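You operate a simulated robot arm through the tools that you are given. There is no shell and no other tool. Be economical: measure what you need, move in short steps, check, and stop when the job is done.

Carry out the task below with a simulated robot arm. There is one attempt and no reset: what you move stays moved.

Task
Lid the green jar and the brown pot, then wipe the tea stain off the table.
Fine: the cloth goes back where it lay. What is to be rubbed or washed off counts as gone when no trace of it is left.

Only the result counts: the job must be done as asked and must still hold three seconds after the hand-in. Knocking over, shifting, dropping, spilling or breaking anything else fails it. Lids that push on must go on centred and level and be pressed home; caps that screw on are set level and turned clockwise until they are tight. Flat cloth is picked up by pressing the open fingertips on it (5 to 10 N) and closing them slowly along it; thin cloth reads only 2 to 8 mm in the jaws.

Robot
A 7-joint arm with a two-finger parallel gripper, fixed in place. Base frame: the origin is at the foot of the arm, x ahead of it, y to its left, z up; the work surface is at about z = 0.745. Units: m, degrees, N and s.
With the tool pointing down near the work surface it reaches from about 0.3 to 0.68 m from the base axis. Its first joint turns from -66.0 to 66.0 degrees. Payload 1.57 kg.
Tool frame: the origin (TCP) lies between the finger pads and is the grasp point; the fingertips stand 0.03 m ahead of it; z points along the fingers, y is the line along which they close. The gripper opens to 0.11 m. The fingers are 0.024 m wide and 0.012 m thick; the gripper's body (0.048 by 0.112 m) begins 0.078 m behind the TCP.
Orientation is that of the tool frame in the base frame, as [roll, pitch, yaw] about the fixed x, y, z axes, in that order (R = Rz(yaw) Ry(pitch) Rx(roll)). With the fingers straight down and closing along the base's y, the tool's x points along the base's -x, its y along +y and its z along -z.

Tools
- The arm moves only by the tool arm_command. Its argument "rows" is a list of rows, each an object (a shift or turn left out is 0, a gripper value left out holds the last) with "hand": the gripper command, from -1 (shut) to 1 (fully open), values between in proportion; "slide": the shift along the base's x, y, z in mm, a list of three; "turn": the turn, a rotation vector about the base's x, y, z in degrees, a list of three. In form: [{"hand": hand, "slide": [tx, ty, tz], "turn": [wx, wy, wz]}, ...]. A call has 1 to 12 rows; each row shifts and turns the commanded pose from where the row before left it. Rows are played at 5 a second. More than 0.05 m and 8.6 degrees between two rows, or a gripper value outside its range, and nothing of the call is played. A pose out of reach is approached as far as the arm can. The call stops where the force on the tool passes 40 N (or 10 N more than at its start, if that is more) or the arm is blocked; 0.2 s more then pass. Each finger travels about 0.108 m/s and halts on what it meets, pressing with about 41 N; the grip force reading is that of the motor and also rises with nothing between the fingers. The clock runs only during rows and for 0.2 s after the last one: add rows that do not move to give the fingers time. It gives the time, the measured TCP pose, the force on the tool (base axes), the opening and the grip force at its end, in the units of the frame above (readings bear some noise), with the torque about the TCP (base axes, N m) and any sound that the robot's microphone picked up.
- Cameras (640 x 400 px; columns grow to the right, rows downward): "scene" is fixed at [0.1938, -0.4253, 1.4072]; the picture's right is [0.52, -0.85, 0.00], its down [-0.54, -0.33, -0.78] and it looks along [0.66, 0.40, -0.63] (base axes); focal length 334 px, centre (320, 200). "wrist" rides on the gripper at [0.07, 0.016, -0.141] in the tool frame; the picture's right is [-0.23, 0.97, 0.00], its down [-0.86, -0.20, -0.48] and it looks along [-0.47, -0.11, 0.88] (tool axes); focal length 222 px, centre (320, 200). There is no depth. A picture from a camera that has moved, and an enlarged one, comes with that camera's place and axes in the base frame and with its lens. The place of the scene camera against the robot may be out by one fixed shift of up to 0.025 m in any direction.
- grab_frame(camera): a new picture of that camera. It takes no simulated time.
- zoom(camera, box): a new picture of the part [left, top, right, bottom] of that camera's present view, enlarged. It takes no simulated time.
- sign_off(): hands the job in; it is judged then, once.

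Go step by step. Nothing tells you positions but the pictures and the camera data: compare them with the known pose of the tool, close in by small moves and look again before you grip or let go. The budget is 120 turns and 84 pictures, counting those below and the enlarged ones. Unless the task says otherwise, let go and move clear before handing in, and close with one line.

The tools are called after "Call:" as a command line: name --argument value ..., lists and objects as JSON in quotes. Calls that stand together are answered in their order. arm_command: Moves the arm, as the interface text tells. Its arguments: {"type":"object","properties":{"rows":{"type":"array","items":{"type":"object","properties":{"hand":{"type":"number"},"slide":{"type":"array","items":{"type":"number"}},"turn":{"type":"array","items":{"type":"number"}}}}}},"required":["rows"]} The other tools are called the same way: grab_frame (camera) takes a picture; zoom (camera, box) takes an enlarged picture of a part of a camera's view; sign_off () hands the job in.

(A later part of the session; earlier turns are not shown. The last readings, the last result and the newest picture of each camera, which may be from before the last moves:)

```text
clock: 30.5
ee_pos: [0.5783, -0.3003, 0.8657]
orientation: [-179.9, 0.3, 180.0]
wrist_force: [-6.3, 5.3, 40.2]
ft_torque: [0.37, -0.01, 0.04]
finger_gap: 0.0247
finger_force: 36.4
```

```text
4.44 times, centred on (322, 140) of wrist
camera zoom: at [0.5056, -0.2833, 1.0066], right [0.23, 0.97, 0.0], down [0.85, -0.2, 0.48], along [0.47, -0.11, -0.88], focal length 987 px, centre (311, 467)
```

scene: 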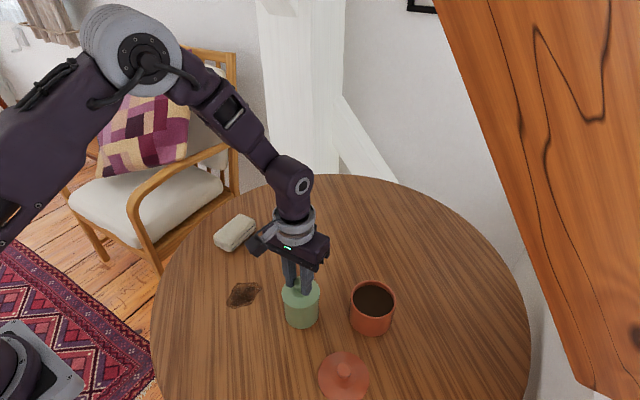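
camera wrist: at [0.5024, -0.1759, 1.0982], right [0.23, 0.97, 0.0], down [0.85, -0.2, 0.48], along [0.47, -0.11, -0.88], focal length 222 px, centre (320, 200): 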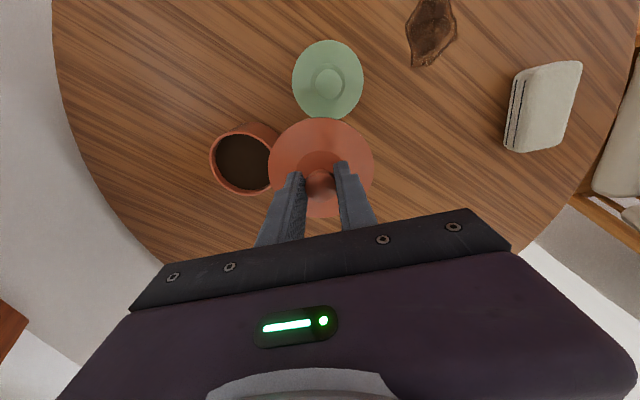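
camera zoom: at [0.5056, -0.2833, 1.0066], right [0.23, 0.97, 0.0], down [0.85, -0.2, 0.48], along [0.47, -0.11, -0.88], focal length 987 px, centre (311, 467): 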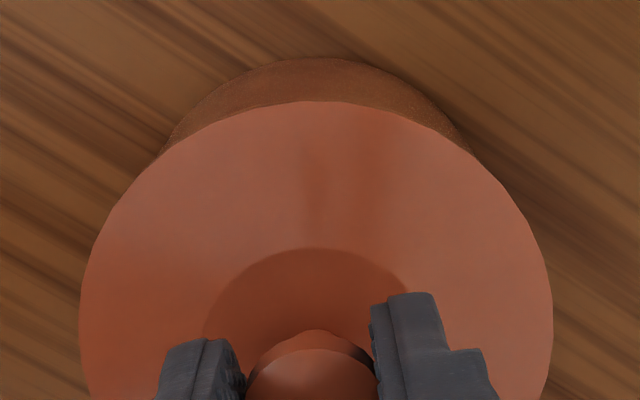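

Now both the view and the forces say the lid should move about -1.2 mm in x and +0.7 mm in y. I'll lift, correct and press.

Call:
arm_command --rows '[{"slide": [0, 0, 6]}, {"slide": [-1.2, 0.7, 0]}, {}, {"slide": [0, 0, -2]}, {"slide": [0, 0, -2]}, {"slide": [0, 0, -1]}, {"slide": [0, 0, -1]}, {"slide": [0, 0, -1]}, {}]'

Call:
zoom --camera "wrist" --box '[250, 95, 394, 185]'

```text
clock: 32.5
ee_pos: [0.5761, -0.3001, 0.8642]
orientation: [-179.8, 0.4, 180.0]
wrist_force: [-3.7, 3.9, 40.6]
ft_torque: [0.14, -0.1, 0.02]
finger_gap: 0.0246
finger_force: 36.7
```

```text
4.44 times, centred on (322, 140) of wrist
camera zoom: at [0.5044, -0.2823, 1.0053], right [0.23, 0.97, 0.0], down [0.85, -0.2, 0.48], along [0.47, -0.11, -0.88], focal length 987 px, centre (311, 467)
```

zoom: 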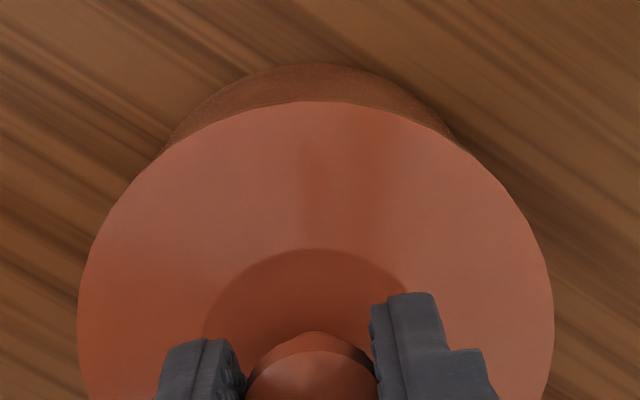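

The lid went about 1.5 mm deeper. I'll press further from here.

Call:
arm_command --rows '[{"slide": [0, -0.3, -1]}, {"slide": [0, 0, -1]}, {"slide": [0, 0, -1]}, {}]'

```text
clock: 33.5
ee_pos: [0.5758, -0.3005, 0.8615]
orientation: [180.0, 0.2, -179.9]
wrist_force: [2.4, 4.0, 40.5]
ft_torque: [0.16, -0.25, 0.04]
finger_gap: 0.0245
finger_force: 36.1
```

It moved lower, but the knob may be slipping in the fingers. I'll check.

Call:
zoom --camera "wrist" --box '[250, 95, 394, 185]'

Call:
zoom --camera "scene" --box '[340, 270, 404, 340]'

```text
4.44 times, centred on (322, 140) of wrist
camera zoom: at [0.5044, -0.2828, 1.0023], right [0.23, 0.97, 0.0], down [0.85, -0.2, 0.48], along [0.47, -0.11, -0.88], focal length 987 px, centre (311, 467)
```

zoom: 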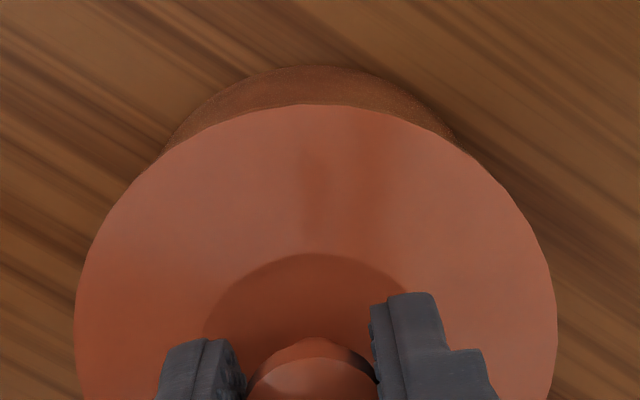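

```text
5.71 times, centred on (372, 305) of scene
camera zoom: at [0.1932, -0.4248, 1.4075], right [0.52, -0.85, 0.0], down [-0.54, -0.33, -0.78], along [0.66, 0.4, -0.63], focal length 1911 px, centre (23, -400)
```

zoom: 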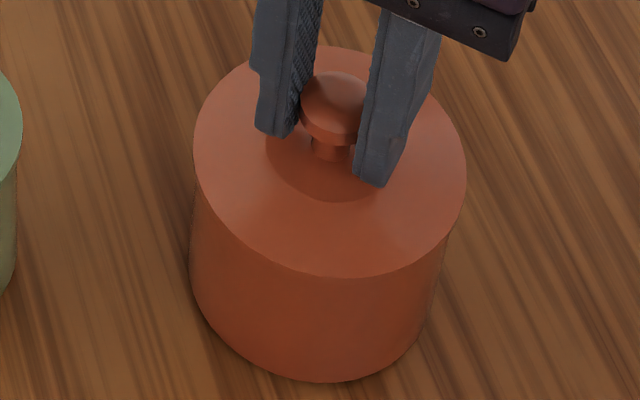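

The fingers slipped on the knob at about 40 N, so the lid is sitting on the rim but not home. I'll release, rise and inspect it unobstructed.

Call:
arm_command --rows '[{"slide": [0, 0, 3]}, {}, {"hand": -0.6}, {"hand": -0.4}, {"hand": -0.1}, {}, {"slide": [0, 0, 30]}, {"slide": [0, 0, 30]}, {"slide": [0, 0, 30]}, {}]'

Call:
grab_frame --camera "wrist"

Call:
zoom --camera "scene" --box '[340, 270, 404, 340]'

```text
clock: 35.7
ee_pos: [0.5752, -0.2999, 0.9523]
orientation: [179.9, 0.0, 179.9]
wrist_force: [0.5, 0.6, -0.1]
ft_torque: [0.01, -0.01, 0.02]
finger_gap: 0.0495
finger_force: 0.1
heard: snap
```

```text
34 pictures are left
camera wrist: at [0.5044, -0.2834, 1.0946], right [0.23, 0.97, 0.0], down [0.85, -0.2, 0.48], along [0.47, -0.11, -0.88], focal length 222 px, centre (320, 200)
```

wrist: 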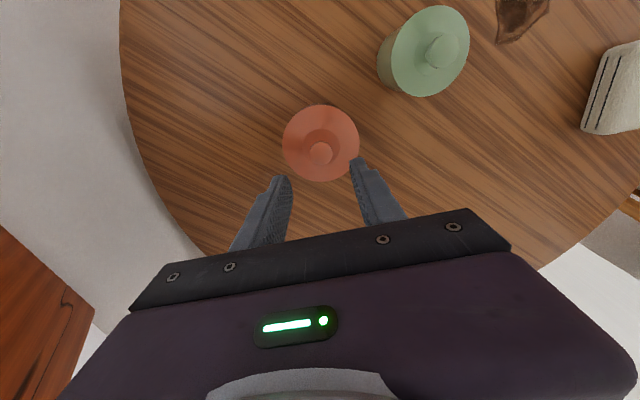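

```text
5.71 times, centred on (372, 305) of scene
camera zoom: at [0.1938, -0.4253, 1.4072], right [0.52, -0.85, 0.0], down [-0.54, -0.33, -0.78], along [0.66, 0.4, -0.63], focal length 1911 px, centre (23, -400)
```

zoom: 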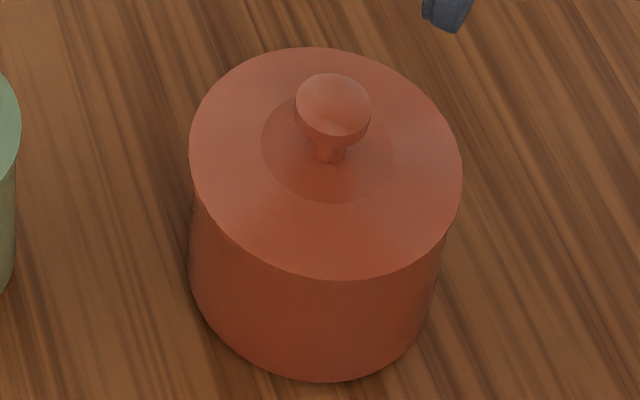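

A snap was heard during the release. To make sure it's home, I'll press straight down on the knob with closed fingers.

Call:
arm_command --rows '[{"hand": -0.6}, {"hand": -1}, {}, {"slide": [0, 0, -30]}, {"slide": [0, 0, -20]}, {"slide": [0, 0, -5]}, {"slide": [0, 0, -3]}, {"slide": [0, 0, -2]}, {}]'

Call:
zoom --camera "wrist" --box '[250, 95, 394, 185]'

```text
clock: 37.7
ee_pos: [0.5744, -0.3007, 0.8945]
orientation: [180.0, 0.1, 180.0]
wrist_force: [0.2, 0.1, 0.3]
ft_torque: [0.03, 0.02, 0.0]
finger_gap: 0.0003
finger_force: 21.6
```

```text
4.44 times, centred on (322, 140) of wrist
camera zoom: at [0.5044, -0.2831, 1.0337], right [0.23, 0.97, 0.0], down [0.85, -0.2, 0.48], along [0.47, -0.11, -0.88], focal length 987 px, centre (311, 467)
```

zoom: 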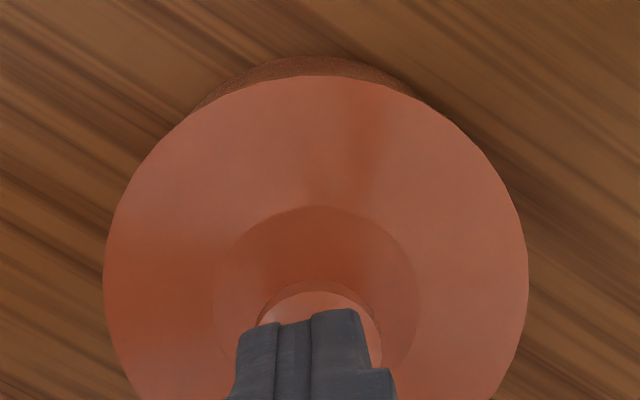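

The fingers are over the knob; I'll press.

Call:
arm_command --rows '[{"slide": [0, 0, -3]}, {"slide": [0, 0, -2]}, {"slide": [0, 0, -2]}, {"slide": [0, 0, -2]}, {"slide": [0, 0, -2]}, {"slide": [0, 0, -1]}, {"slide": [0, 0, -1]}, {"slide": [0, 0, -1]}, {}]'

```text
clock: 39.1
ee_pos: [0.5756, -0.3013, 0.8842]
orientation: [179.9, 0.2, -179.9]
wrist_force: [-5.0, 4.2, 12.2]
ft_torque: [0.1, 0.22, -0.04]
finger_gap: 0.0001
finger_force: 20.9
stopped in row 7: the force on the tool passed its limit at 43 N (the readings are from after the stop); the commanded pose is now the measured one
```

No further snap and a firm stop, which fits a lid that is already seated. I'll back off and inspect.

Call:
arm_command --rows '[{"slide": [0, 0, 20]}, {"slide": [0, 0, 40]}, {"slide": [-20, 40, 10]}, {"slide": [-20, 40, 0]}, {}]'

Call:
zoom --camera "scene" --box '[340, 270, 404, 340]'

Call:
grab_frame --camera "wrist"

```text
clock: 40.3
ee_pos: [0.5347, -0.2205, 0.9542]
orientation: [-180.0, 0.1, -179.9]
wrist_force: [-0.7, -0.8, -0.4]
ft_torque: [-0.02, 0.01, 0.05]
finger_gap: 0.0001
finger_force: 21.9
```

```text
5.71 times, centred on (372, 305) of scene
camera zoom: at [0.1938, -0.4252, 1.4072], right [0.52, -0.85, 0.0], down [-0.54, -0.33, -0.78], along [0.66, 0.4, -0.63], focal length 1911 px, centre (23, -400)
```

zoom: 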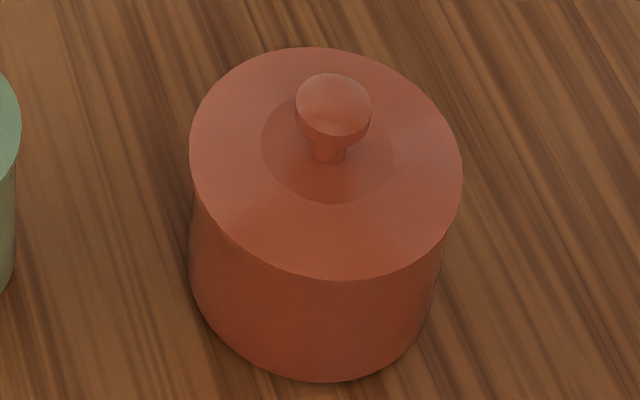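

```text
30 pictures are left
camera wrist: at [0.4644, -0.2039, 1.0955], right [0.23, 0.97, 0.0], down [0.85, -0.2, 0.48], along [0.47, -0.11, -0.88], focal length 222 px, centre (320, 200)
```

wrist: 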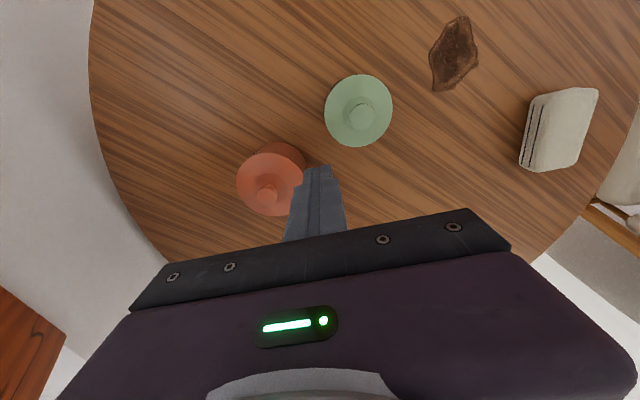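

Both lids are on and stable. Next I'll move over the cloth pad (centre about (0.606, 0.109)) with the fingers open.

Call:
arm_command --rows '[{"slide": [5, 46, 0], "hand": -0.5}, {"slide": [9, 46, 0], "hand": 0}, {"slide": [9, 46, 0], "hand": 0.5}, {"slide": [9, 46, 0], "hand": 1}, {"slide": [9, 46, 0]}, {"slide": [9, 46, 0]}, {"slide": [9, 46, 0]}, {}, {"slide": [0, 0, -40]}, {}]'

Call:
grab_frame --camera "wrist"

Call:
grab_frame --camera "scene"

```text
clock: 42.5
ee_pos: [0.594, 0.103, 0.9127]
orientation: [179.9, 0.2, 180.0]
wrist_force: [0.7, 0.5, 0.3]
ft_torque: [-0.03, 0.01, -0.01]
finger_gap: 0.11
finger_force: 0.1
```

```text
29 pictures are left
camera wrist: at [0.5227, 0.12, 1.0535], right [0.23, 0.97, 0.0], down [0.85, -0.2, 0.48], along [0.47, -0.11, -0.88], focal length 222 px, centre (320, 200)
```

wrist: 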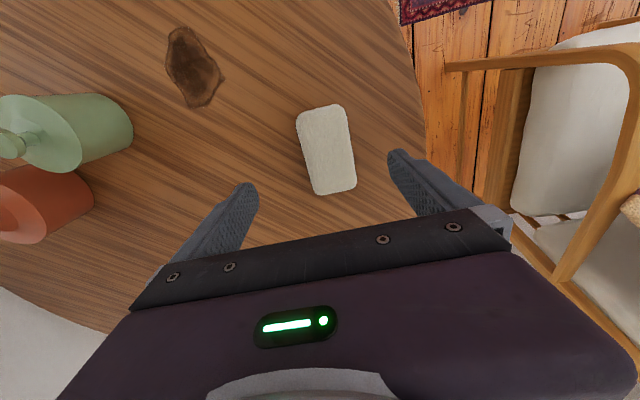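

```text
28 pictures are left
```

scene: 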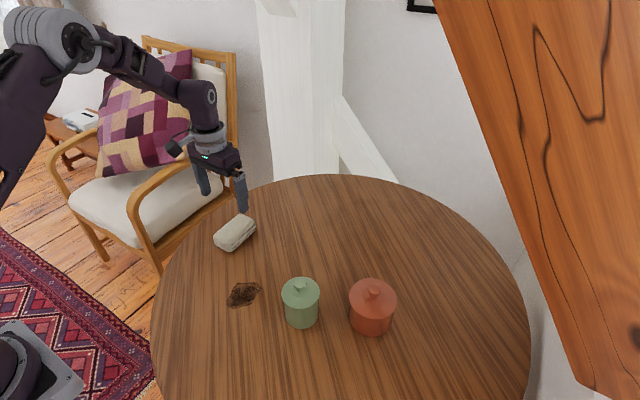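

The pad is aligned with x, about 56 by 110 mm, centred at about (0.607, 0.110). I'll centre the gripper over it and descend.

Call:
arm_command --rows '[{"slide": [12, 6, -20]}, {"slide": [0, 0, -40]}, {"slide": [0, 0, -20]}, {}, {}]'

Call:
grab_frame --camera "wrist"

Call:
zoom --camera "scene" --box '[190, 180, 318, 280]'

```text
clock: 43.7
ee_pos: [0.6068, 0.1078, 0.8331]
orientation: [179.9, 0.3, 179.9]
wrist_force: [-0.5, -0.4, -0.5]
ft_torque: [0.03, 0.02, -0.03]
finger_gap: 0.1099
finger_force: 0.1
```

```text
27 pictures are left
camera wrist: at [0.5352, 0.1253, 0.9741], right [0.23, 0.97, 0.0], down [0.85, -0.2, 0.48], along [0.47, -0.11, -0.88], focal length 222 px, centre (320, 200)
```

wrist: 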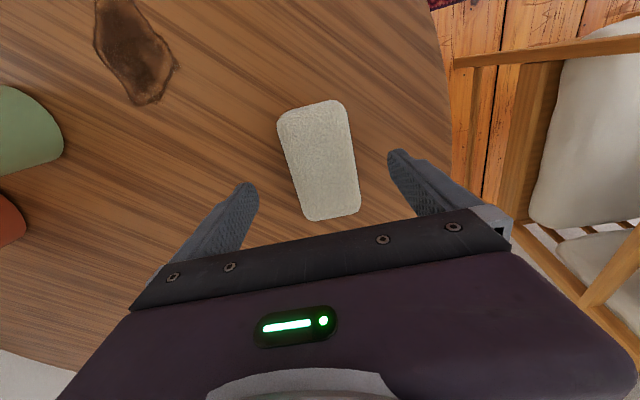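

```text
4.00 times, centred on (254, 230) of scene
camera zoom: at [0.1939, -0.4253, 1.4072], right [0.52, -0.85, 0.0], down [-0.54, -0.33, -0.78], along [0.66, 0.4, -0.63], focal length 1338 px, centre (584, 80)
```

zoom: 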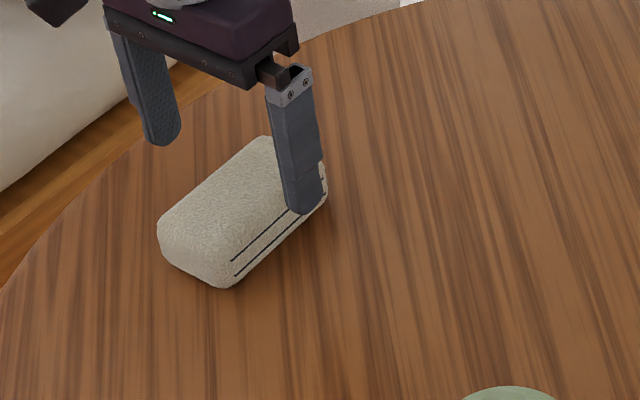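

It's centred, so I'll descend and close on the pad.

Call:
arm_command --rows '[{"slide": [0, 0, -25]}, {"slide": [0, 0, -20]}, {}, {"hand": 0.6}, {"hand": 0.2}, {"hand": 0}, {"hand": -0.2}, {"hand": -0.4}, {}, {}]'

Call:
grab_frame --camera "wrist"

```text
clock: 45.9
ee_pos: [0.6074, 0.1075, 0.7871]
orientation: [-180.0, 0.3, 180.0]
wrist_force: [-0.4, -0.4, 0.0]
ft_torque: [-0.01, -0.02, -0.01]
finger_gap: 0.061
finger_force: 41.2
```

```text
25 pictures are left
camera wrist: at [0.5357, 0.125, 0.9288], right [0.23, 0.97, 0.0], down [0.85, -0.2, 0.48], along [0.47, -0.11, -0.88], focal length 222 px, centre (320, 200)
```

wrist: 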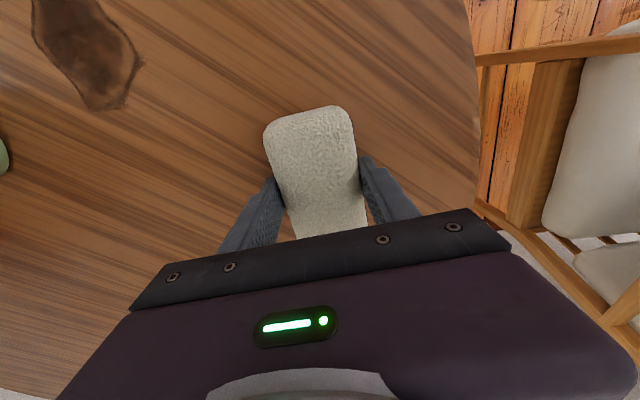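

The pad is firmly held at 61 mm (home TCP: 0.6074, 0.1075, 0.787). I'll lift and carry it over the stain, which spans x 0.438–0.518 and y -0.057 to 0.005.

Call:
arm_command --rows '[{"slide": [0, 0, 20], "hand": -0.5}, {"slide": [0, 0, 30]}, {"slide": [-32, -27, 0]}, {"slide": [-32, -27, 0]}, {"slide": [-32, -27, 0]}, {"slide": [-33, -27, 0]}, {}, {"slide": [0, 0, -30]}, {"slide": [0, 0, -17]}, {}]'

Call:
zoom --camera "scene" --box '[180, 210, 340, 340]'

```text
clock: 48.1
ee_pos: [0.4791, 0.0005, 0.7914]
orientation: [-179.9, 0.2, -180.0]
wrist_force: [-0.2, 0.2, -0.2]
ft_torque: [-0.01, 0.03, 0.03]
finger_gap: 0.0609
finger_force: 41.1
```

```text
3.08 times, centred on (260, 275) of scene
camera zoom: at [0.1939, -0.4253, 1.4072], right [0.52, -0.85, 0.0], down [-0.54, -0.33, -0.78], along [0.66, 0.4, -0.63], focal length 1029 px, centre (505, -31)
```

zoom: 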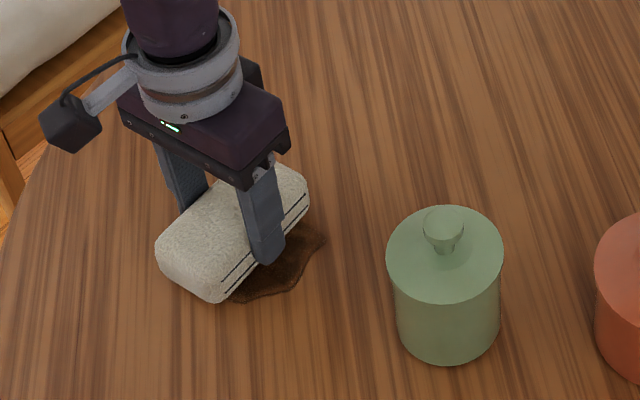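

I'll lower until I feel light contact.

Call:
arm_command --rows '[{"slide": [0, 0, -2]}, {"slide": [0, 0, -2]}, {"slide": [0, 0, -1]}, {}]'

```text
clock: 49.0
ee_pos: [0.4768, 0.0002, 0.7874]
orientation: [-180.0, 0.2, 180.0]
wrist_force: [-2.4, -0.1, 11.7]
ft_torque: [0.08, 0.0, 0.03]
finger_gap: 0.0608
finger_force: 41.2
stopped in row 4: the force on the tool passed its limit at 42 N (the readings are from after the stop); the commanded pose is now the measured one
```

Now there's about 12 N of contact, which is good for rubbing. I'll wipe back and forth across the stain.

Call:
arm_command --rows '[{"slide": [20, 0, 0]}, {"slide": [-20, -7, 0]}, {"slide": [-20, -7, 0]}, {"slide": [20, -7, 0]}, {"slide": [20, -7, 0]}, {"slide": [-20, -7, 0]}, {"slide": [-20, -7, 0]}, {"slide": [20, -6, 0]}, {"slide": [20, -6, 0]}, {"slide": [-20, 0, 0]}, {}]'

Call:
zoom --camera "scene" --box '[180, 210, 340, 340]'

```text
clock: 49.9
ee_pos: [0.4655, -0.0131, 0.7883]
orientation: [179.7, 0.2, -179.9]
wrist_force: [-3.3, 1.1, 11.5]
ft_torque: [-0.21, -0.29, -0.06]
finger_gap: 0.061
finger_force: 41.1
stopped in row 4: the force on the tool passed its limit at 47 N (the readings are from after the stop); the commanded pose is now the measured one
```

```text
3.08 times, centred on (260, 275) of scene
camera zoom: at [0.1936, -0.4252, 1.4073], right [0.52, -0.85, 0.0], down [-0.54, -0.33, -0.78], along [0.66, 0.4, -0.63], focal length 1029 px, centre (505, -31)
```

zoom: 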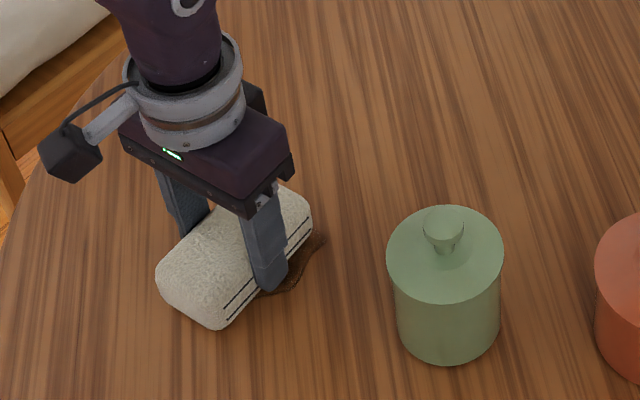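

The force grew during the stroke. I'll ease up slightly, level the tool and use gentler strokes.

Call:
arm_command --rows '[{"slide": [0, 0, 0.6], "turn": [-0.3, 0.2, 0]}, {"slide": [12, -4, 0]}, {"slide": [12, -4, 0]}, {"slide": [12, -4, 0]}, {"slide": [-12, -4, 0]}, {"slide": [-12, -4, 0]}, {"slide": [-12, -4, 0]}, {"slide": [-12, -4, 0]}, {"slide": [12, -4, 0]}, {"slide": [12, -4, 0]}, {"slide": [12, -4, 0]}, {}]'

Call:
zoom --camera "scene" --box '[180, 210, 340, 340]'

```text
clock: 52.5
ee_pos: [0.4893, -0.0535, 0.7875]
orientation: [-179.8, -0.1, -180.0]
wrist_force: [0.1, -0.2, -1.7]
ft_torque: [0.02, 0.0, 0.02]
finger_gap: 0.0612
finger_force: 41.2
```

```text
3.08 times, centred on (260, 275) of scene
camera zoom: at [0.1939, -0.4253, 1.4072], right [0.52, -0.85, 0.0], down [-0.54, -0.33, -0.78], along [0.66, 0.4, -0.63], focal length 1029 px, centre (505, -31)
```

zoom: 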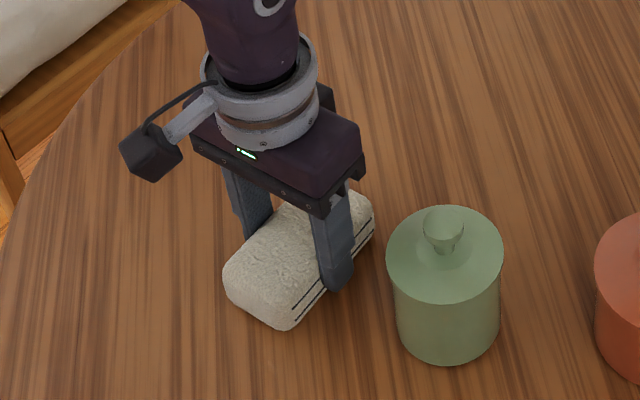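

Contact has been lost, though the area behind the pad looks clean. I'll lower by 0.6 mm and wipe back.

Call:
arm_command --rows '[{"slide": [0, 0, -0.4], "turn": [-0.1, 0, 0]}, {"slide": [0, 0, -0.3]}, {}]'

```text
clock: 53.3
ee_pos: [0.4884, -0.0537, 0.7867]
orientation: [-179.7, -0.1, -179.8]
wrist_force: [-2.4, 0.2, 9.3]
ft_torque: [0.28, 0.04, 0.05]
finger_gap: 0.0608
finger_force: 41.1
```

About 9 N of contact. I'll wipe back over the whole stain area.

Call:
arm_command --rows '[{"turn": [0.3, 0, 0]}, {"slide": [-12, 2, 0]}, {"slide": [-12, 2, 0]}, {"slide": [-12, 2, 0]}, {"slide": [12, 5, 0]}, {"slide": [12, 5, 0]}, {"slide": [12, 5, 0]}, {"slide": [-12, 5, 0]}, {"slide": [-12, 5, 0]}, {"slide": [-12, 5, 0]}, {}]'

Call:
zoom --camera "scene" --box '[180, 210, 340, 340]'

```text
clock: 55.7
ee_pos: [0.4541, -0.018, 0.7864]
orientation: [179.9, 0.2, -179.8]
wrist_force: [16.5, -5.8, 34.3]
ft_torque: [-0.28, -0.01, 0.14]
finger_gap: 0.0608
finger_force: 40.5
```

```text
3.08 times, centred on (260, 275) of scene
camera zoom: at [0.1937, -0.4254, 1.4072], right [0.52, -0.85, 0.0], down [-0.54, -0.33, -0.78], along [0.66, 0.4, -0.63], focal length 1029 px, centre (505, -31)
```

zoom: 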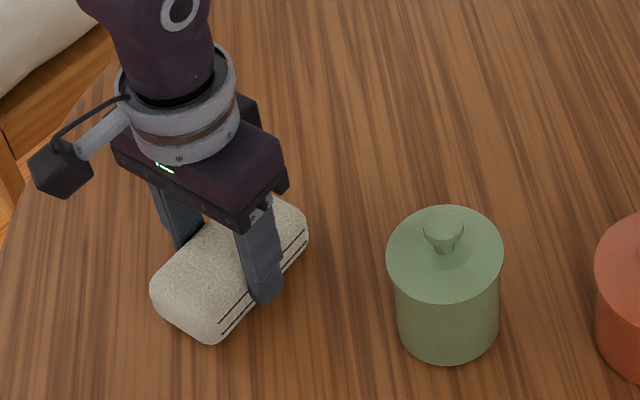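

Everything visible looks clean. I'll lift up, move aside and inspect the area.

Call:
arm_command --rows '[{"slide": [0, 0, 20]}, {"slide": [0, 0, 30]}, {"slide": [30, 35, 10]}, {"slide": [30, 35, 0]}, {"slide": [30, 25, 0]}, {}]'

Call:
zoom --camera "scene" --box '[190, 250, 318, 330]'

Call:
grab_frame --camera "wrist"

```text
clock: 57.1
ee_pos: [0.5415, 0.0782, 0.8461]
orientation: [179.9, -0.1, -179.8]
wrist_force: [-0.2, -0.4, -0.5]
ft_torque: [-0.01, 0.02, -0.04]
finger_gap: 0.0608
finger_force: 40.9
```

```text
5.00 times, centred on (254, 290) of scene
camera zoom: at [0.1939, -0.4252, 1.4072], right [0.52, -0.85, 0.0], down [-0.54, -0.33, -0.78], along [0.66, 0.4, -0.63], focal length 1672 px, centre (650, -250)
```

zoom: 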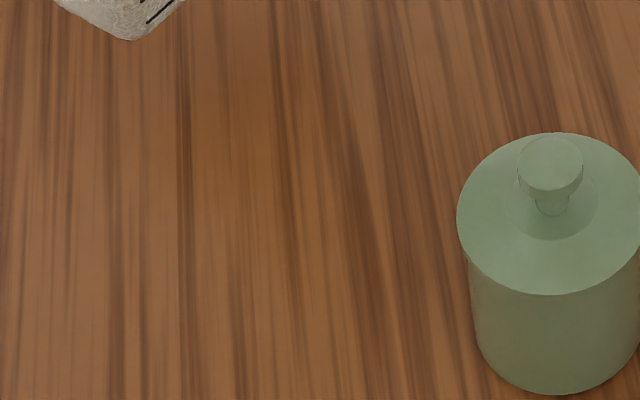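

```text
19 pictures are left
camera wrist: at [0.4714, 0.0947, 0.9882], right [0.22, 0.97, 0.0], down [0.86, -0.2, 0.48], along [0.47, -0.11, -0.88], focal length 222 px, centre (320, 200)
```

wrist: 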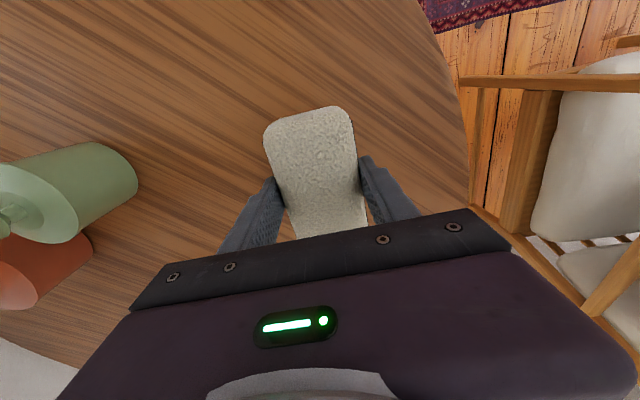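

The stain looks gone. I'll zoom with the wrist camera to check for a faint trace.

Call:
zoom --camera "wrist" --box '[80, 0, 272, 120]'

```text
3.33 times, centred on (176, 60) of wrist
camera zoom: at [0.4714, 0.0947, 0.9882], right [0.22, 0.97, 0.0], down [0.86, -0.2, 0.48], along [0.47, -0.11, -0.88], focal length 740 px, centre (800, 667)
```

zoom: 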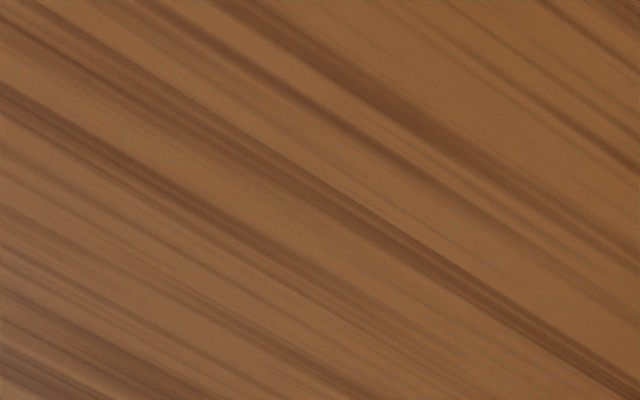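

No trace is left. I'll return the cloth to its original place.

Call:
arm_command --rows '[{"slide": [32, 15, 0], "turn": [0, 0, -0.2]}, {"slide": [32.3, 15.3, 0]}, {}, {"slide": [0, 0, -30]}, {"slide": [0, 0, -20]}, {"slide": [0, 0, -6]}, {}, {}]'

Call:
grab_frame --camera "wrist"

```text
clock: 58.9
ee_pos: [0.6074, 0.1081, 0.7909]
orientation: [179.9, 0.0, 180.0]
wrist_force: [-0.5, -0.3, -1.1]
ft_torque: [-0.03, -0.02, 0.01]
finger_gap: 0.0611
finger_force: 40.9
```

```text
17 pictures are left
camera wrist: at [0.5362, 0.1246, 0.9321], right [0.23, 0.97, 0.0], down [0.86, -0.2, 0.48], along [0.47, -0.11, -0.88], focal length 222 px, centre (320, 200)
```

wrist: 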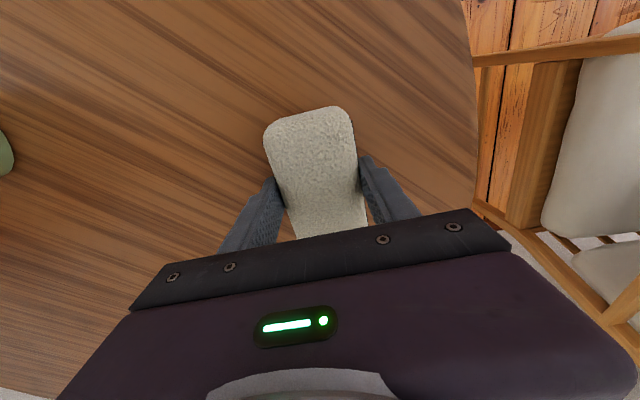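

It's back in position, so I'll lower the last few millimetres.

Call:
arm_command --rows '[{"slide": [-0.3, 0.3, -1.5]}, {"slide": [0, 0, -1]}, {"slide": [0, 0, -0.6]}, {}]'

```text
clock: 59.9
ee_pos: [0.6061, 0.1074, 0.7875]
orientation: [179.9, 0.0, 179.9]
wrist_force: [0.1, 0.2, -1.5]
ft_torque: [0.0, -0.01, 0.02]
finger_gap: 0.0609
finger_force: 41.0
```

Call:
arm_command --rows '[{"slide": [0, 0, -0.4]}, {"slide": [0, 0, -0.3]}, {}, {"hand": 0.1}, {"hand": 0.25}, {"hand": 0.6}, {"hand": 1}, {}, {"slide": [0, 0, 20]}, {"slide": [0, 0, 40]}, {"slide": [0, 0, 40]}, {}]'

Call:
grab_frame --camera "scene"

Call:
zoom --camera "scene" --box '[190, 200, 318, 280]'

Call:
zoom --camera "scene" --box '[270, 260, 410, 350]'

```text
clock: 62.5
ee_pos: [0.6064, 0.1087, 0.8876]
orientation: [179.9, -0.1, 179.9]
wrist_force: [0.1, -0.2, 1.1]
ft_torque: [-0.02, 0.01, 0.02]
finger_gap: 0.1101
finger_force: 0.1
```

```text
16 pictures are left
```

scene: 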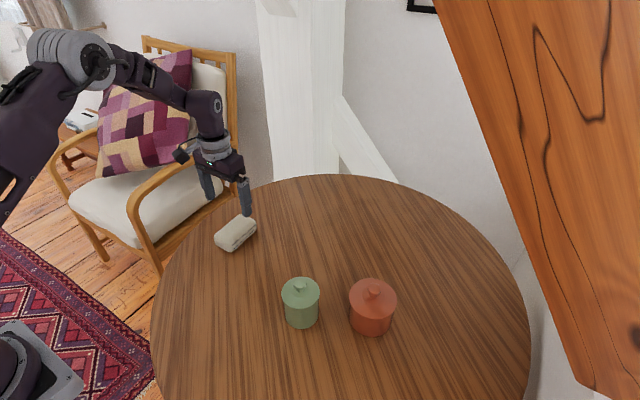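

```text
5.00 times, centred on (254, 240) of scene
camera zoom: at [0.1938, -0.4253, 1.4072], right [0.52, -0.85, 0.0], down [-0.54, -0.33, -0.78], along [0.66, 0.4, -0.63], focal length 1672 px, centre (650, 0)
```

zoom: 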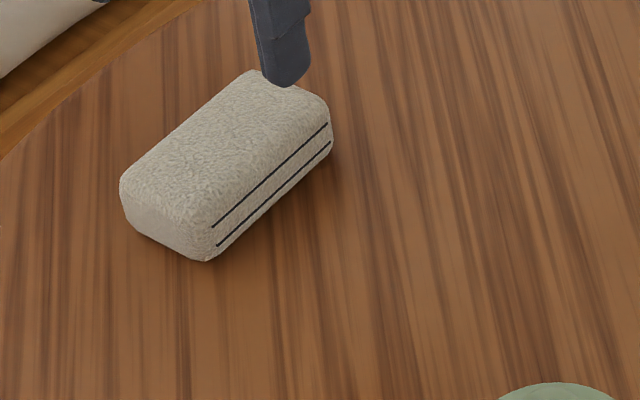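

```text
4.44 times, centred on (340, 305) of scene
camera zoom: at [0.1938, -0.4253, 1.4072], right [0.52, -0.85, 0.0], down [-0.54, -0.33, -0.78], along [0.66, 0.4, -0.63], focal length 1486 px, centre (231, -267)
```

zoom: 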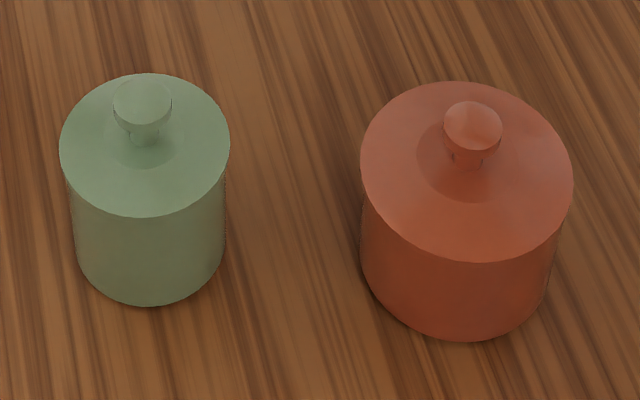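

The cloth is back within about 1 mm and the stain is gone. To be sure the brown lid is locked on, I'll go back and give it a very light tug.

Call:
arm_command --rows '[{"slide": [0, 0, 40], "hand": 0.5}, {"slide": [0, 0, 25], "hand": 0.1}, {"slide": [-3.5, -45.4, 0], "hand": -0.1}, {"slide": [-3.5, -45.4, 0]}, {"slide": [-3.5, -45.4, 0]}, {"slide": [-3.5, -45.4, 0]}, {"slide": [-3.5, -45.4, 0]}, {"slide": [-3.5, -45.4, 0]}, {"slide": [-3.5, -45.4, 0]}, {"slide": [-3.5, -45.4, 0]}, {"slide": [-3.2, -45.4, 0]}, {}]'

Call:
arm_command --rows '[{"slide": [0, 0, -30]}, {"slide": [0, 0, -30]}, {}]'

Call:
zoom --camera "wrist" --box '[240, 100, 400, 200]'

```text
clock: 65.1
ee_pos: [0.5756, -0.2993, 0.9527]
orientation: [-180.0, -0.1, 179.9]
wrist_force: [-0.2, -0.4, -0.3]
ft_torque: [0.02, 0.02, 0.03]
finger_gap: 0.0497
finger_force: 0.0
```

```text
clock: 65.9
ee_pos: [0.5749, -0.3006, 0.8908]
orientation: [180.0, 0.0, 179.9]
wrist_force: [0.0, 0.7, 0.1]
ft_torque: [-0.04, 0.02, -0.03]
finger_gap: 0.0494
finger_force: 0.0
```

```text
4.00 times, centred on (320, 150) of wrist
camera zoom: at [0.5045, -0.2839, 1.0325], right [0.23, 0.97, 0.0], down [0.86, -0.2, 0.48], along [0.46, -0.11, -0.88], focal length 888 px, centre (320, 400)
```

zoom: 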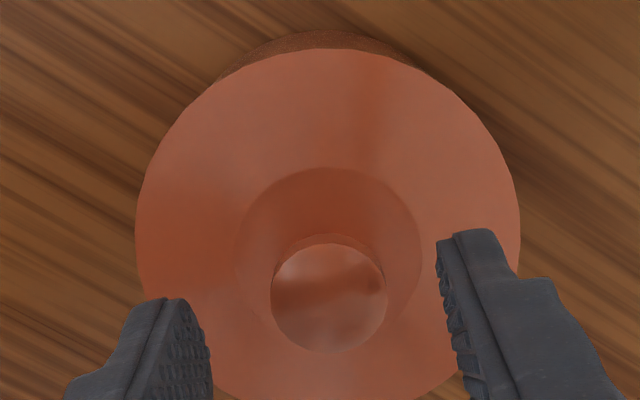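

The knob is about 1.5 mm to +y. I'll centre on it, descend and grip.

Call:
arm_command --rows '[{"slide": [0, 1.5, -12]}, {"slide": [0, 0, -12]}, {}, {"hand": -0.45}, {"hand": -0.52}, {"hand": -0.6}, {}]'

```text
clock: 67.5
ee_pos: [0.5756, -0.2997, 0.8674]
orientation: [-179.9, 0.0, 179.9]
wrist_force: [-0.3, -0.1, -0.2]
ft_torque: [0.02, 0.0, 0.0]
finger_gap: 0.0244
finger_force: 36.1
heard: snap
```

A snap was heard on gripping; I need to see what changed.

Call:
zoom --camera "scene" --box '[340, 270, 404, 340]'

Call:
zoom --camera "wrist" --box '[250, 95, 394, 185]'

```text
5.71 times, centred on (372, 305) of scene
camera zoom: at [0.1939, -0.4253, 1.4072], right [0.52, -0.85, 0.0], down [-0.54, -0.33, -0.78], along [0.66, 0.4, -0.63], focal length 1911 px, centre (23, -400)
```

zoom: 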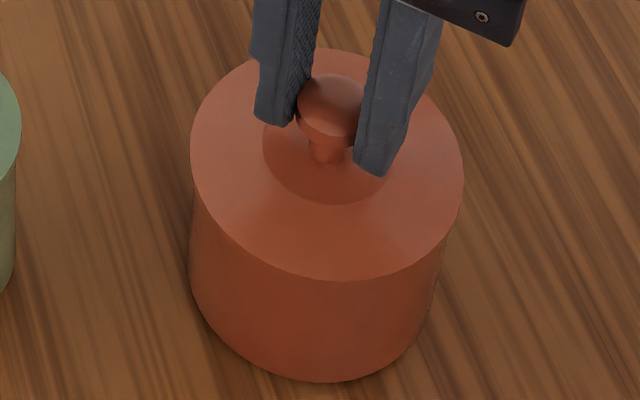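

```text
4.44 times, centred on (322, 140) of wrist
camera zoom: at [0.5047, -0.2828, 1.0095], right [0.23, 0.97, 0.0], down [0.86, -0.2, 0.48], along [0.47, -0.11, -0.88], focal length 987 px, centre (311, 467)
```

zoom: 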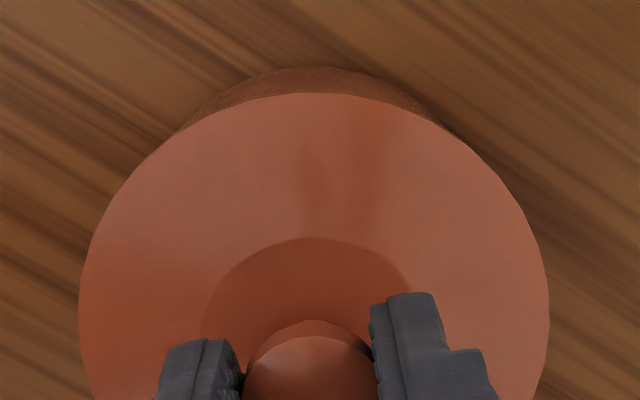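

I'll do the light tug now to determine its state.

Call:
arm_command --rows '[{"slide": [0, 0, 0.4]}, {"slide": [0, 0, 0.4]}, {}]'

```text
clock: 68.3
ee_pos: [0.5761, -0.299, 0.8685]
orientation: [179.9, -0.1, -180.0]
wrist_force: [0.1, -0.1, -0.8]
ft_torque: [-0.02, 0.0, -0.01]
finger_gap: 0.0242
finger_force: 36.7
```

The tug shows the lid is loose, so the grip pulled it off. I'll move it to the position where it snapped before (about +0.4, +0.6 mm) and press again.

Call:
arm_command --rows '[{"slide": [0.4, 0.6, 0.5]}, {}, {"slide": [0, 0, -1]}, {"slide": [0, 0, -1]}, {"slide": [0, 0, -1]}, {"slide": [0, 0, -1]}, {"slide": [0, 0, -0.7]}, {}]'

Call:
zoom --camera "scene" --box '[340, 270, 404, 340]'

```text
clock: 70.0
ee_pos: [0.5772, -0.2984, 0.8668]
orientation: [-179.9, 0.2, -180.0]
wrist_force: [-0.5, 0.8, 6.5]
ft_torque: [0.03, 0.03, 0.0]
finger_gap: 0.0244
finger_force: 36.6
stopped in row 8: the force on the tool passed its limit at 41 N (the readings are from after the stop); the commanded pose is now the measured one
```

```text
5.71 times, centred on (372, 305) of scene
camera zoom: at [0.1937, -0.4252, 1.4072], right [0.52, -0.85, 0.0], down [-0.54, -0.33, -0.78], along [0.66, 0.4, -0.63], focal length 1911 px, centre (23, -400)
```

zoom: 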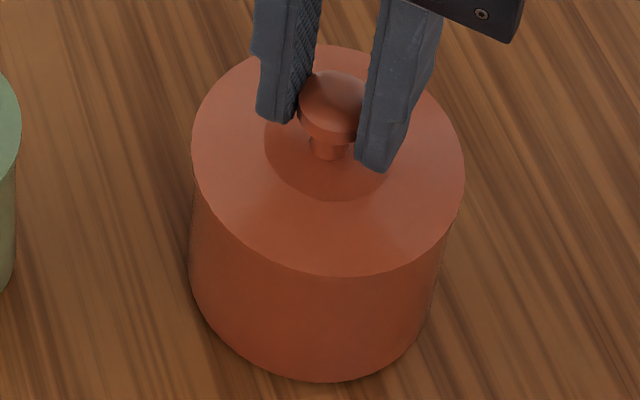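

The lid is about 1.5 mm too far in +x compared with the snapped position, because the arm drifts +x under load. I'll correct for that and press again.

Call:
arm_command --rows '[{"slide": [0, 0, 2], "turn": [-0.1, 0.2, 0]}, {"slide": [-1.8, 0, 0]}, {}, {"slide": [0, 0, -1]}, {"slide": [0, 0, -1]}, {"slide": [0, 0, -0.7]}, {"slide": [0, 0, -0.7]}, {"slide": [0, 0, -0.5]}, {}]'

Call:
zoom --camera "scene" --box '[340, 270, 404, 340]'

```text
clock: 72.0
ee_pos: [0.5759, -0.299, 0.8665]
orientation: [-179.7, 0.2, -179.9]
wrist_force: [0.2, 0.0, 7.9]
ft_torque: [0.04, 0.01, 0.02]
finger_gap: 0.0246
finger_force: 36.5
stopped in row 9: the force on the tool passed its limit at 41 N (the readings are from after the stop); the commanded pose is now the measured one
```

```text
5.71 times, centred on (372, 305) of scene
camera zoom: at [0.1937, -0.4252, 1.4073], right [0.52, -0.85, 0.0], down [-0.54, -0.33, -0.78], along [0.66, 0.4, -0.63], focal length 1911 px, centre (23, -400)
```

zoom: 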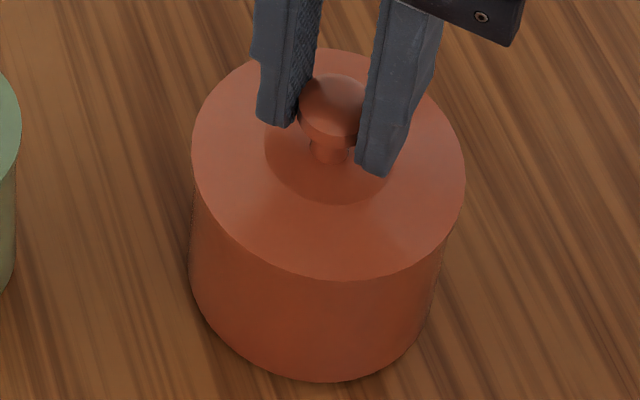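

Now it's about 1 mm short in +y, so I'll correct that, level the tool and press.

Call:
arm_command --rows '[{"slide": [0, 0, 2], "turn": [0.3, 0.2, 0]}, {"slide": [0, 1.0, 0]}, {}, {"slide": [0, 0, -1]}, {"slide": [0, 0, -1]}, {"slide": [0, 0, -0.7]}, {"slide": [0, 0, -0.7]}, {"slide": [0, 0, -0.5]}, {}]'

```text
clock: 74.0
ee_pos: [0.5764, -0.3, 0.8678]
orientation: [-179.8, 0.1, 180.0]
wrist_force: [0.0, -1.1, 6.8]
ft_torque: [-0.04, -0.03, -0.01]
finger_gap: 0.0244
finger_force: 36.3
stopped in row 9: the force on the tool passed its limit at 41 N (the readings are from after the stop); the commanded pose is now the measured one
```

No snap. Last time it came on release, so I'll let go and listen.

Call:
arm_command --rows '[{"hand": -0.5}, {"hand": -0.4}, {"hand": -0.1}, {}, {"slide": [0, 0, 30]}, {"slide": [0, 0, 10]}, {}]'

Call:
zoom --camera "scene" --box '[340, 270, 404, 340]'

```text
clock: 75.6
ee_pos: [0.5761, -0.2995, 0.906]
orientation: [-179.8, 0.0, 179.9]
wrist_force: [0.0, 0.7, -0.6]
ft_torque: [0.02, -0.02, -0.04]
finger_gap: 0.0495
finger_force: 0.0
heard: snap
```

```text
5.71 times, centred on (372, 305) of scene
camera zoom: at [0.1938, -0.4253, 1.4072], right [0.52, -0.85, 0.0], down [-0.54, -0.33, -0.78], along [0.66, 0.4, -0.63], focal length 1911 px, centre (23, -400)
```

zoom: 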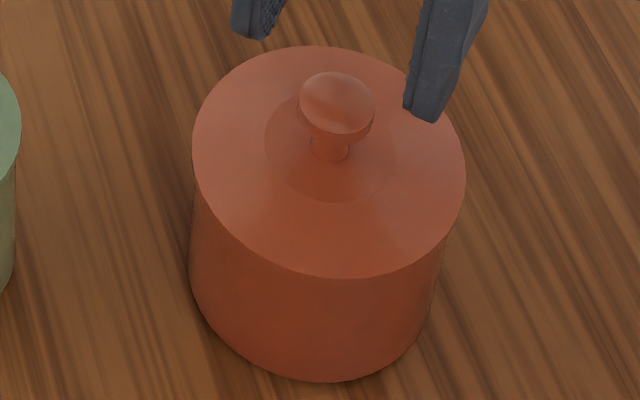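

Another snap on release. Now I'll press straight down on the knob with closed fingers, which avoids the side load of gripping.

Call:
arm_command --rows '[{"hand": -0.6, "turn": [0.2, 0, 0]}, {"hand": -1}, {}, {"slide": [0, 0, -10]}, {"slide": [0, 0, -5]}, {"slide": [0, 0, -2]}, {"slide": [0, 0, -2]}, {"slide": [0, 0, -1]}, {"slide": [0, 0, -1]}, {"slide": [0, 0, -1]}, {}]'

```text
clock: 78.0
ee_pos: [0.5779, -0.2998, 0.8853]
orientation: [179.9, 0.0, -180.0]
wrist_force: [0.1, 0.3, 0.4]
ft_torque: [-0.04, 0.04, -0.01]
finger_gap: 0.0
finger_force: 21.3
```

Call:
arm_command --rows '[{"slide": [0, 0, -0.7]}, {"slide": [0, 0, -0.7]}, {"slide": [0, 0, -0.7]}, {"slide": [0, 0, -0.7]}, {"slide": [0, 0, -0.7]}, {"slide": [0, 0, -0.5]}, {}]'

```text
clock: 79.3
ee_pos: [0.5769, -0.3006, 0.8833]
orientation: [-180.0, 0.2, -180.0]
wrist_force: [-4.8, 4.1, 11.4]
ft_torque: [0.14, 0.22, 0.01]
finger_gap: 0.0001
finger_force: 21.3
stopped in row 6: the force on the tool passed its limit at 42 N (the readings are from after the stop); the commanded pose is now the measured one
```

No more movement under 42 N, at the same height as before, which is consistent with seated. I'll check the centring from above.

Call:
arm_command --rows '[{"slide": [0, 0, 10]}, {"slide": [0, 0, 30]}, {"slide": [30, 0, 10]}, {}, {}]'

Call:
zoom --camera "wrist" --box '[256, 70, 384, 150]'

```text
clock: 80.5
ee_pos: [0.6056, -0.3003, 0.9337]
orientation: [-180.0, 0.2, 179.9]
wrist_force: [-0.6, 0.0, -0.5]
ft_torque: [0.01, 0.03, -0.01]
finger_gap: 0.0003
finger_force: 21.2
```

```text
5.00 times, centred on (320, 110) of wrist
camera zoom: at [0.5353, -0.2838, 1.0739], right [0.23, 0.97, 0.0], down [0.85, -0.2, 0.48], along [0.47, -0.11, -0.88], focal length 1111 px, centre (320, 650)
```

zoom: 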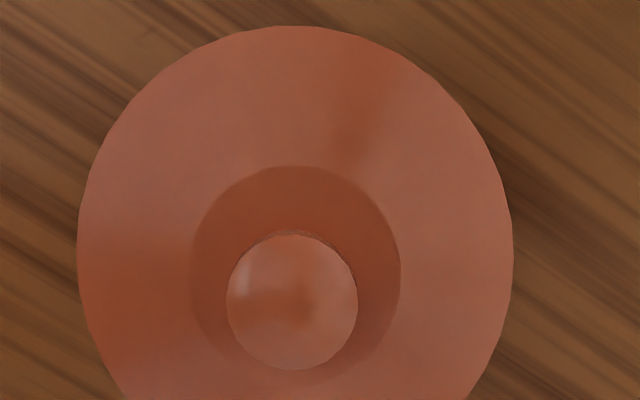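

The lid is centred within about 1 mm. I'll do one careful, well-centred and gentle grip to check whether it holds.

Call:
arm_command --rows '[{"slide": [-29.3, 0.8, 0], "hand": -0.5, "turn": [0, 0.2, 0]}, {"hand": -0.2}, {"hand": -0.1}, {"slide": [0, 0, -30]}, {"slide": [0, 0, -30]}, {"slide": [0, 0, -7.5]}, {"hand": -0.35}, {"hand": -0.45}, {"hand": -0.5}, {"hand": -0.53}, {}]'

Call:
zoom --camera "wrist" --box '[250, 95, 394, 185]'

```text
clock: 82.9
ee_pos: [0.5771, -0.2999, 0.8653]
orientation: [-180.0, -0.1, 179.9]
wrist_force: [-0.1, 0.4, -0.8]
ft_torque: [-0.06, -0.01, -0.05]
finger_gap: 0.0267
finger_force: 0.0
```

```text
4.44 times, centred on (322, 140) of wrist
camera zoom: at [0.5067, -0.2827, 1.0069], right [0.23, 0.97, 0.0], down [0.86, -0.2, 0.48], along [0.46, -0.11, -0.88], focal length 987 px, centre (311, 467)
```

zoom: 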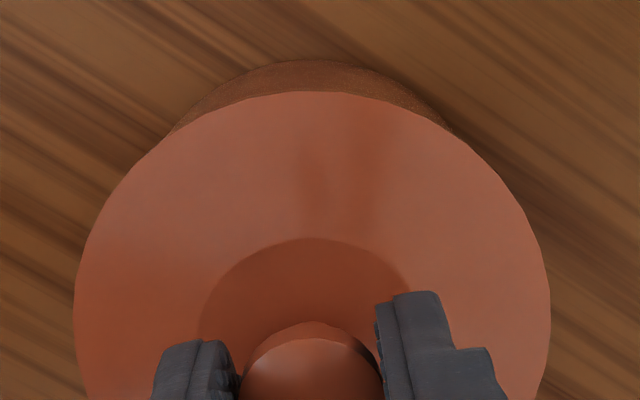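

The lid is well centred (within about 1 mm both ways). Now the final small closure and a 0.4 mm tug.

Call:
arm_command --rows '[{"hand": -0.55}, {"hand": -0.57}, {}]'

Call:
arm_command --rows '[{"slide": [0, 0, 0.3]}, {"slide": [0, 0, 0.3]}, {}]'

```text
clock: 83.7
ee_pos: [0.5777, -0.2991, 0.8661]
orientation: [179.9, -0.1, 180.0]
wrist_force: [-0.4, 0.7, -0.1]
ft_torque: [0.02, 0.0, 0.0]
finger_gap: 0.0247
finger_force: 29.7
heard: snap
```

```text
clock: 84.5
ee_pos: [0.578, -0.3002, 0.8667]
orientation: [-180.0, -0.1, -179.9]
wrist_force: [0.0, -0.9, -0.3]
ft_torque: [0.02, 0.03, 0.0]
finger_gap: 0.025
finger_force: 0.5
```

A snap on gripping again, and the grip force is now nearly zero. I'll release without moving and listen.

Call:
arm_command --rows '[{"hand": -0.5}, {"hand": -0.4}, {"hand": -0.1}, {}, {}]'

Call:
zoom --camera "wrist" --box '[250, 95, 394, 185]'

```text
clock: 85.7
ee_pos: [0.5779, -0.2988, 0.8664]
orientation: [-180.0, -0.1, 179.9]
wrist_force: [0.1, -0.7, 0.7]
ft_torque: [-0.02, -0.01, 0.02]
finger_gap: 0.0495
finger_force: 0.1
heard: snap
```

```text
4.44 times, centred on (322, 140) of wrist
camera zoom: at [0.5069, -0.2827, 1.0075], right [0.23, 0.97, 0.0], down [0.86, -0.2, 0.48], along [0.47, -0.11, -0.88], focal length 987 px, centre (311, 467)
```

zoom: 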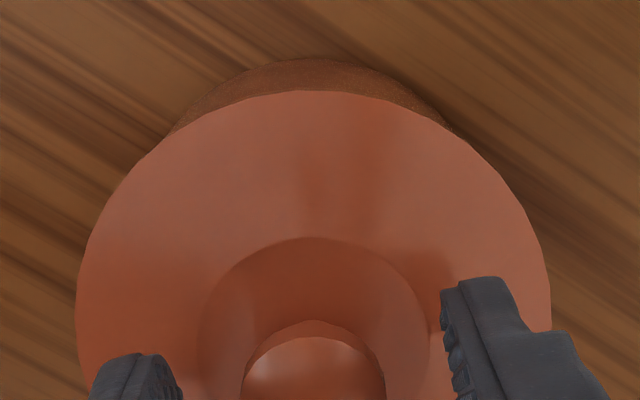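

The lid sits unchanged, centred and level, and it snaps home when free. I'll finish with one more straight press on the knob with closed fingers.

Call:
arm_command --rows '[{"slide": [0, 0, 30]}, {"slide": [-0.5, 0, 6]}, {"hand": -0.6}, {"hand": -1}, {}, {"slide": [0, 0, -10]}, {"slide": [0, 0, -6]}, {"slide": [0, 0, -1]}, {"slide": [0, 0, -1]}, {"slide": [0, 0, -0.7]}, {"slide": [0, 0, -0.7]}, {}]'

Call:
arm_command --rows '[{"slide": [0, 0, -0.6]}, {"slide": [0, 0, -0.6]}, {"slide": [0, 0, -0.6]}, {"slide": [0, 0, -0.6]}, {"slide": [0, 0, -0.6]}, {"slide": [0, 0, -0.5]}, {"slide": [0, 0, -0.5]}, {}]'

```text
clock: 88.3
ee_pos: [0.5779, -0.2994, 0.8841]
orientation: [180.0, 0.1, 179.9]
wrist_force: [-4.0, 4.3, 17.5]
ft_torque: [0.11, 0.11, 0.04]
finger_gap: 0.0
finger_force: 21.2
```

```text
clock: 89.1
ee_pos: [0.5768, -0.3002, 0.8838]
orientation: [-179.9, 0.1, 180.0]
wrist_force: [-5.1, 3.3, 10.1]
ft_torque: [0.13, 0.19, -0.02]
finger_gap: 0.0002
finger_force: 21.4
stopped in row 4: the force on the tool passed its limit at 42 N (the readings are from after the stop); the commanded pose is now the measured one
```

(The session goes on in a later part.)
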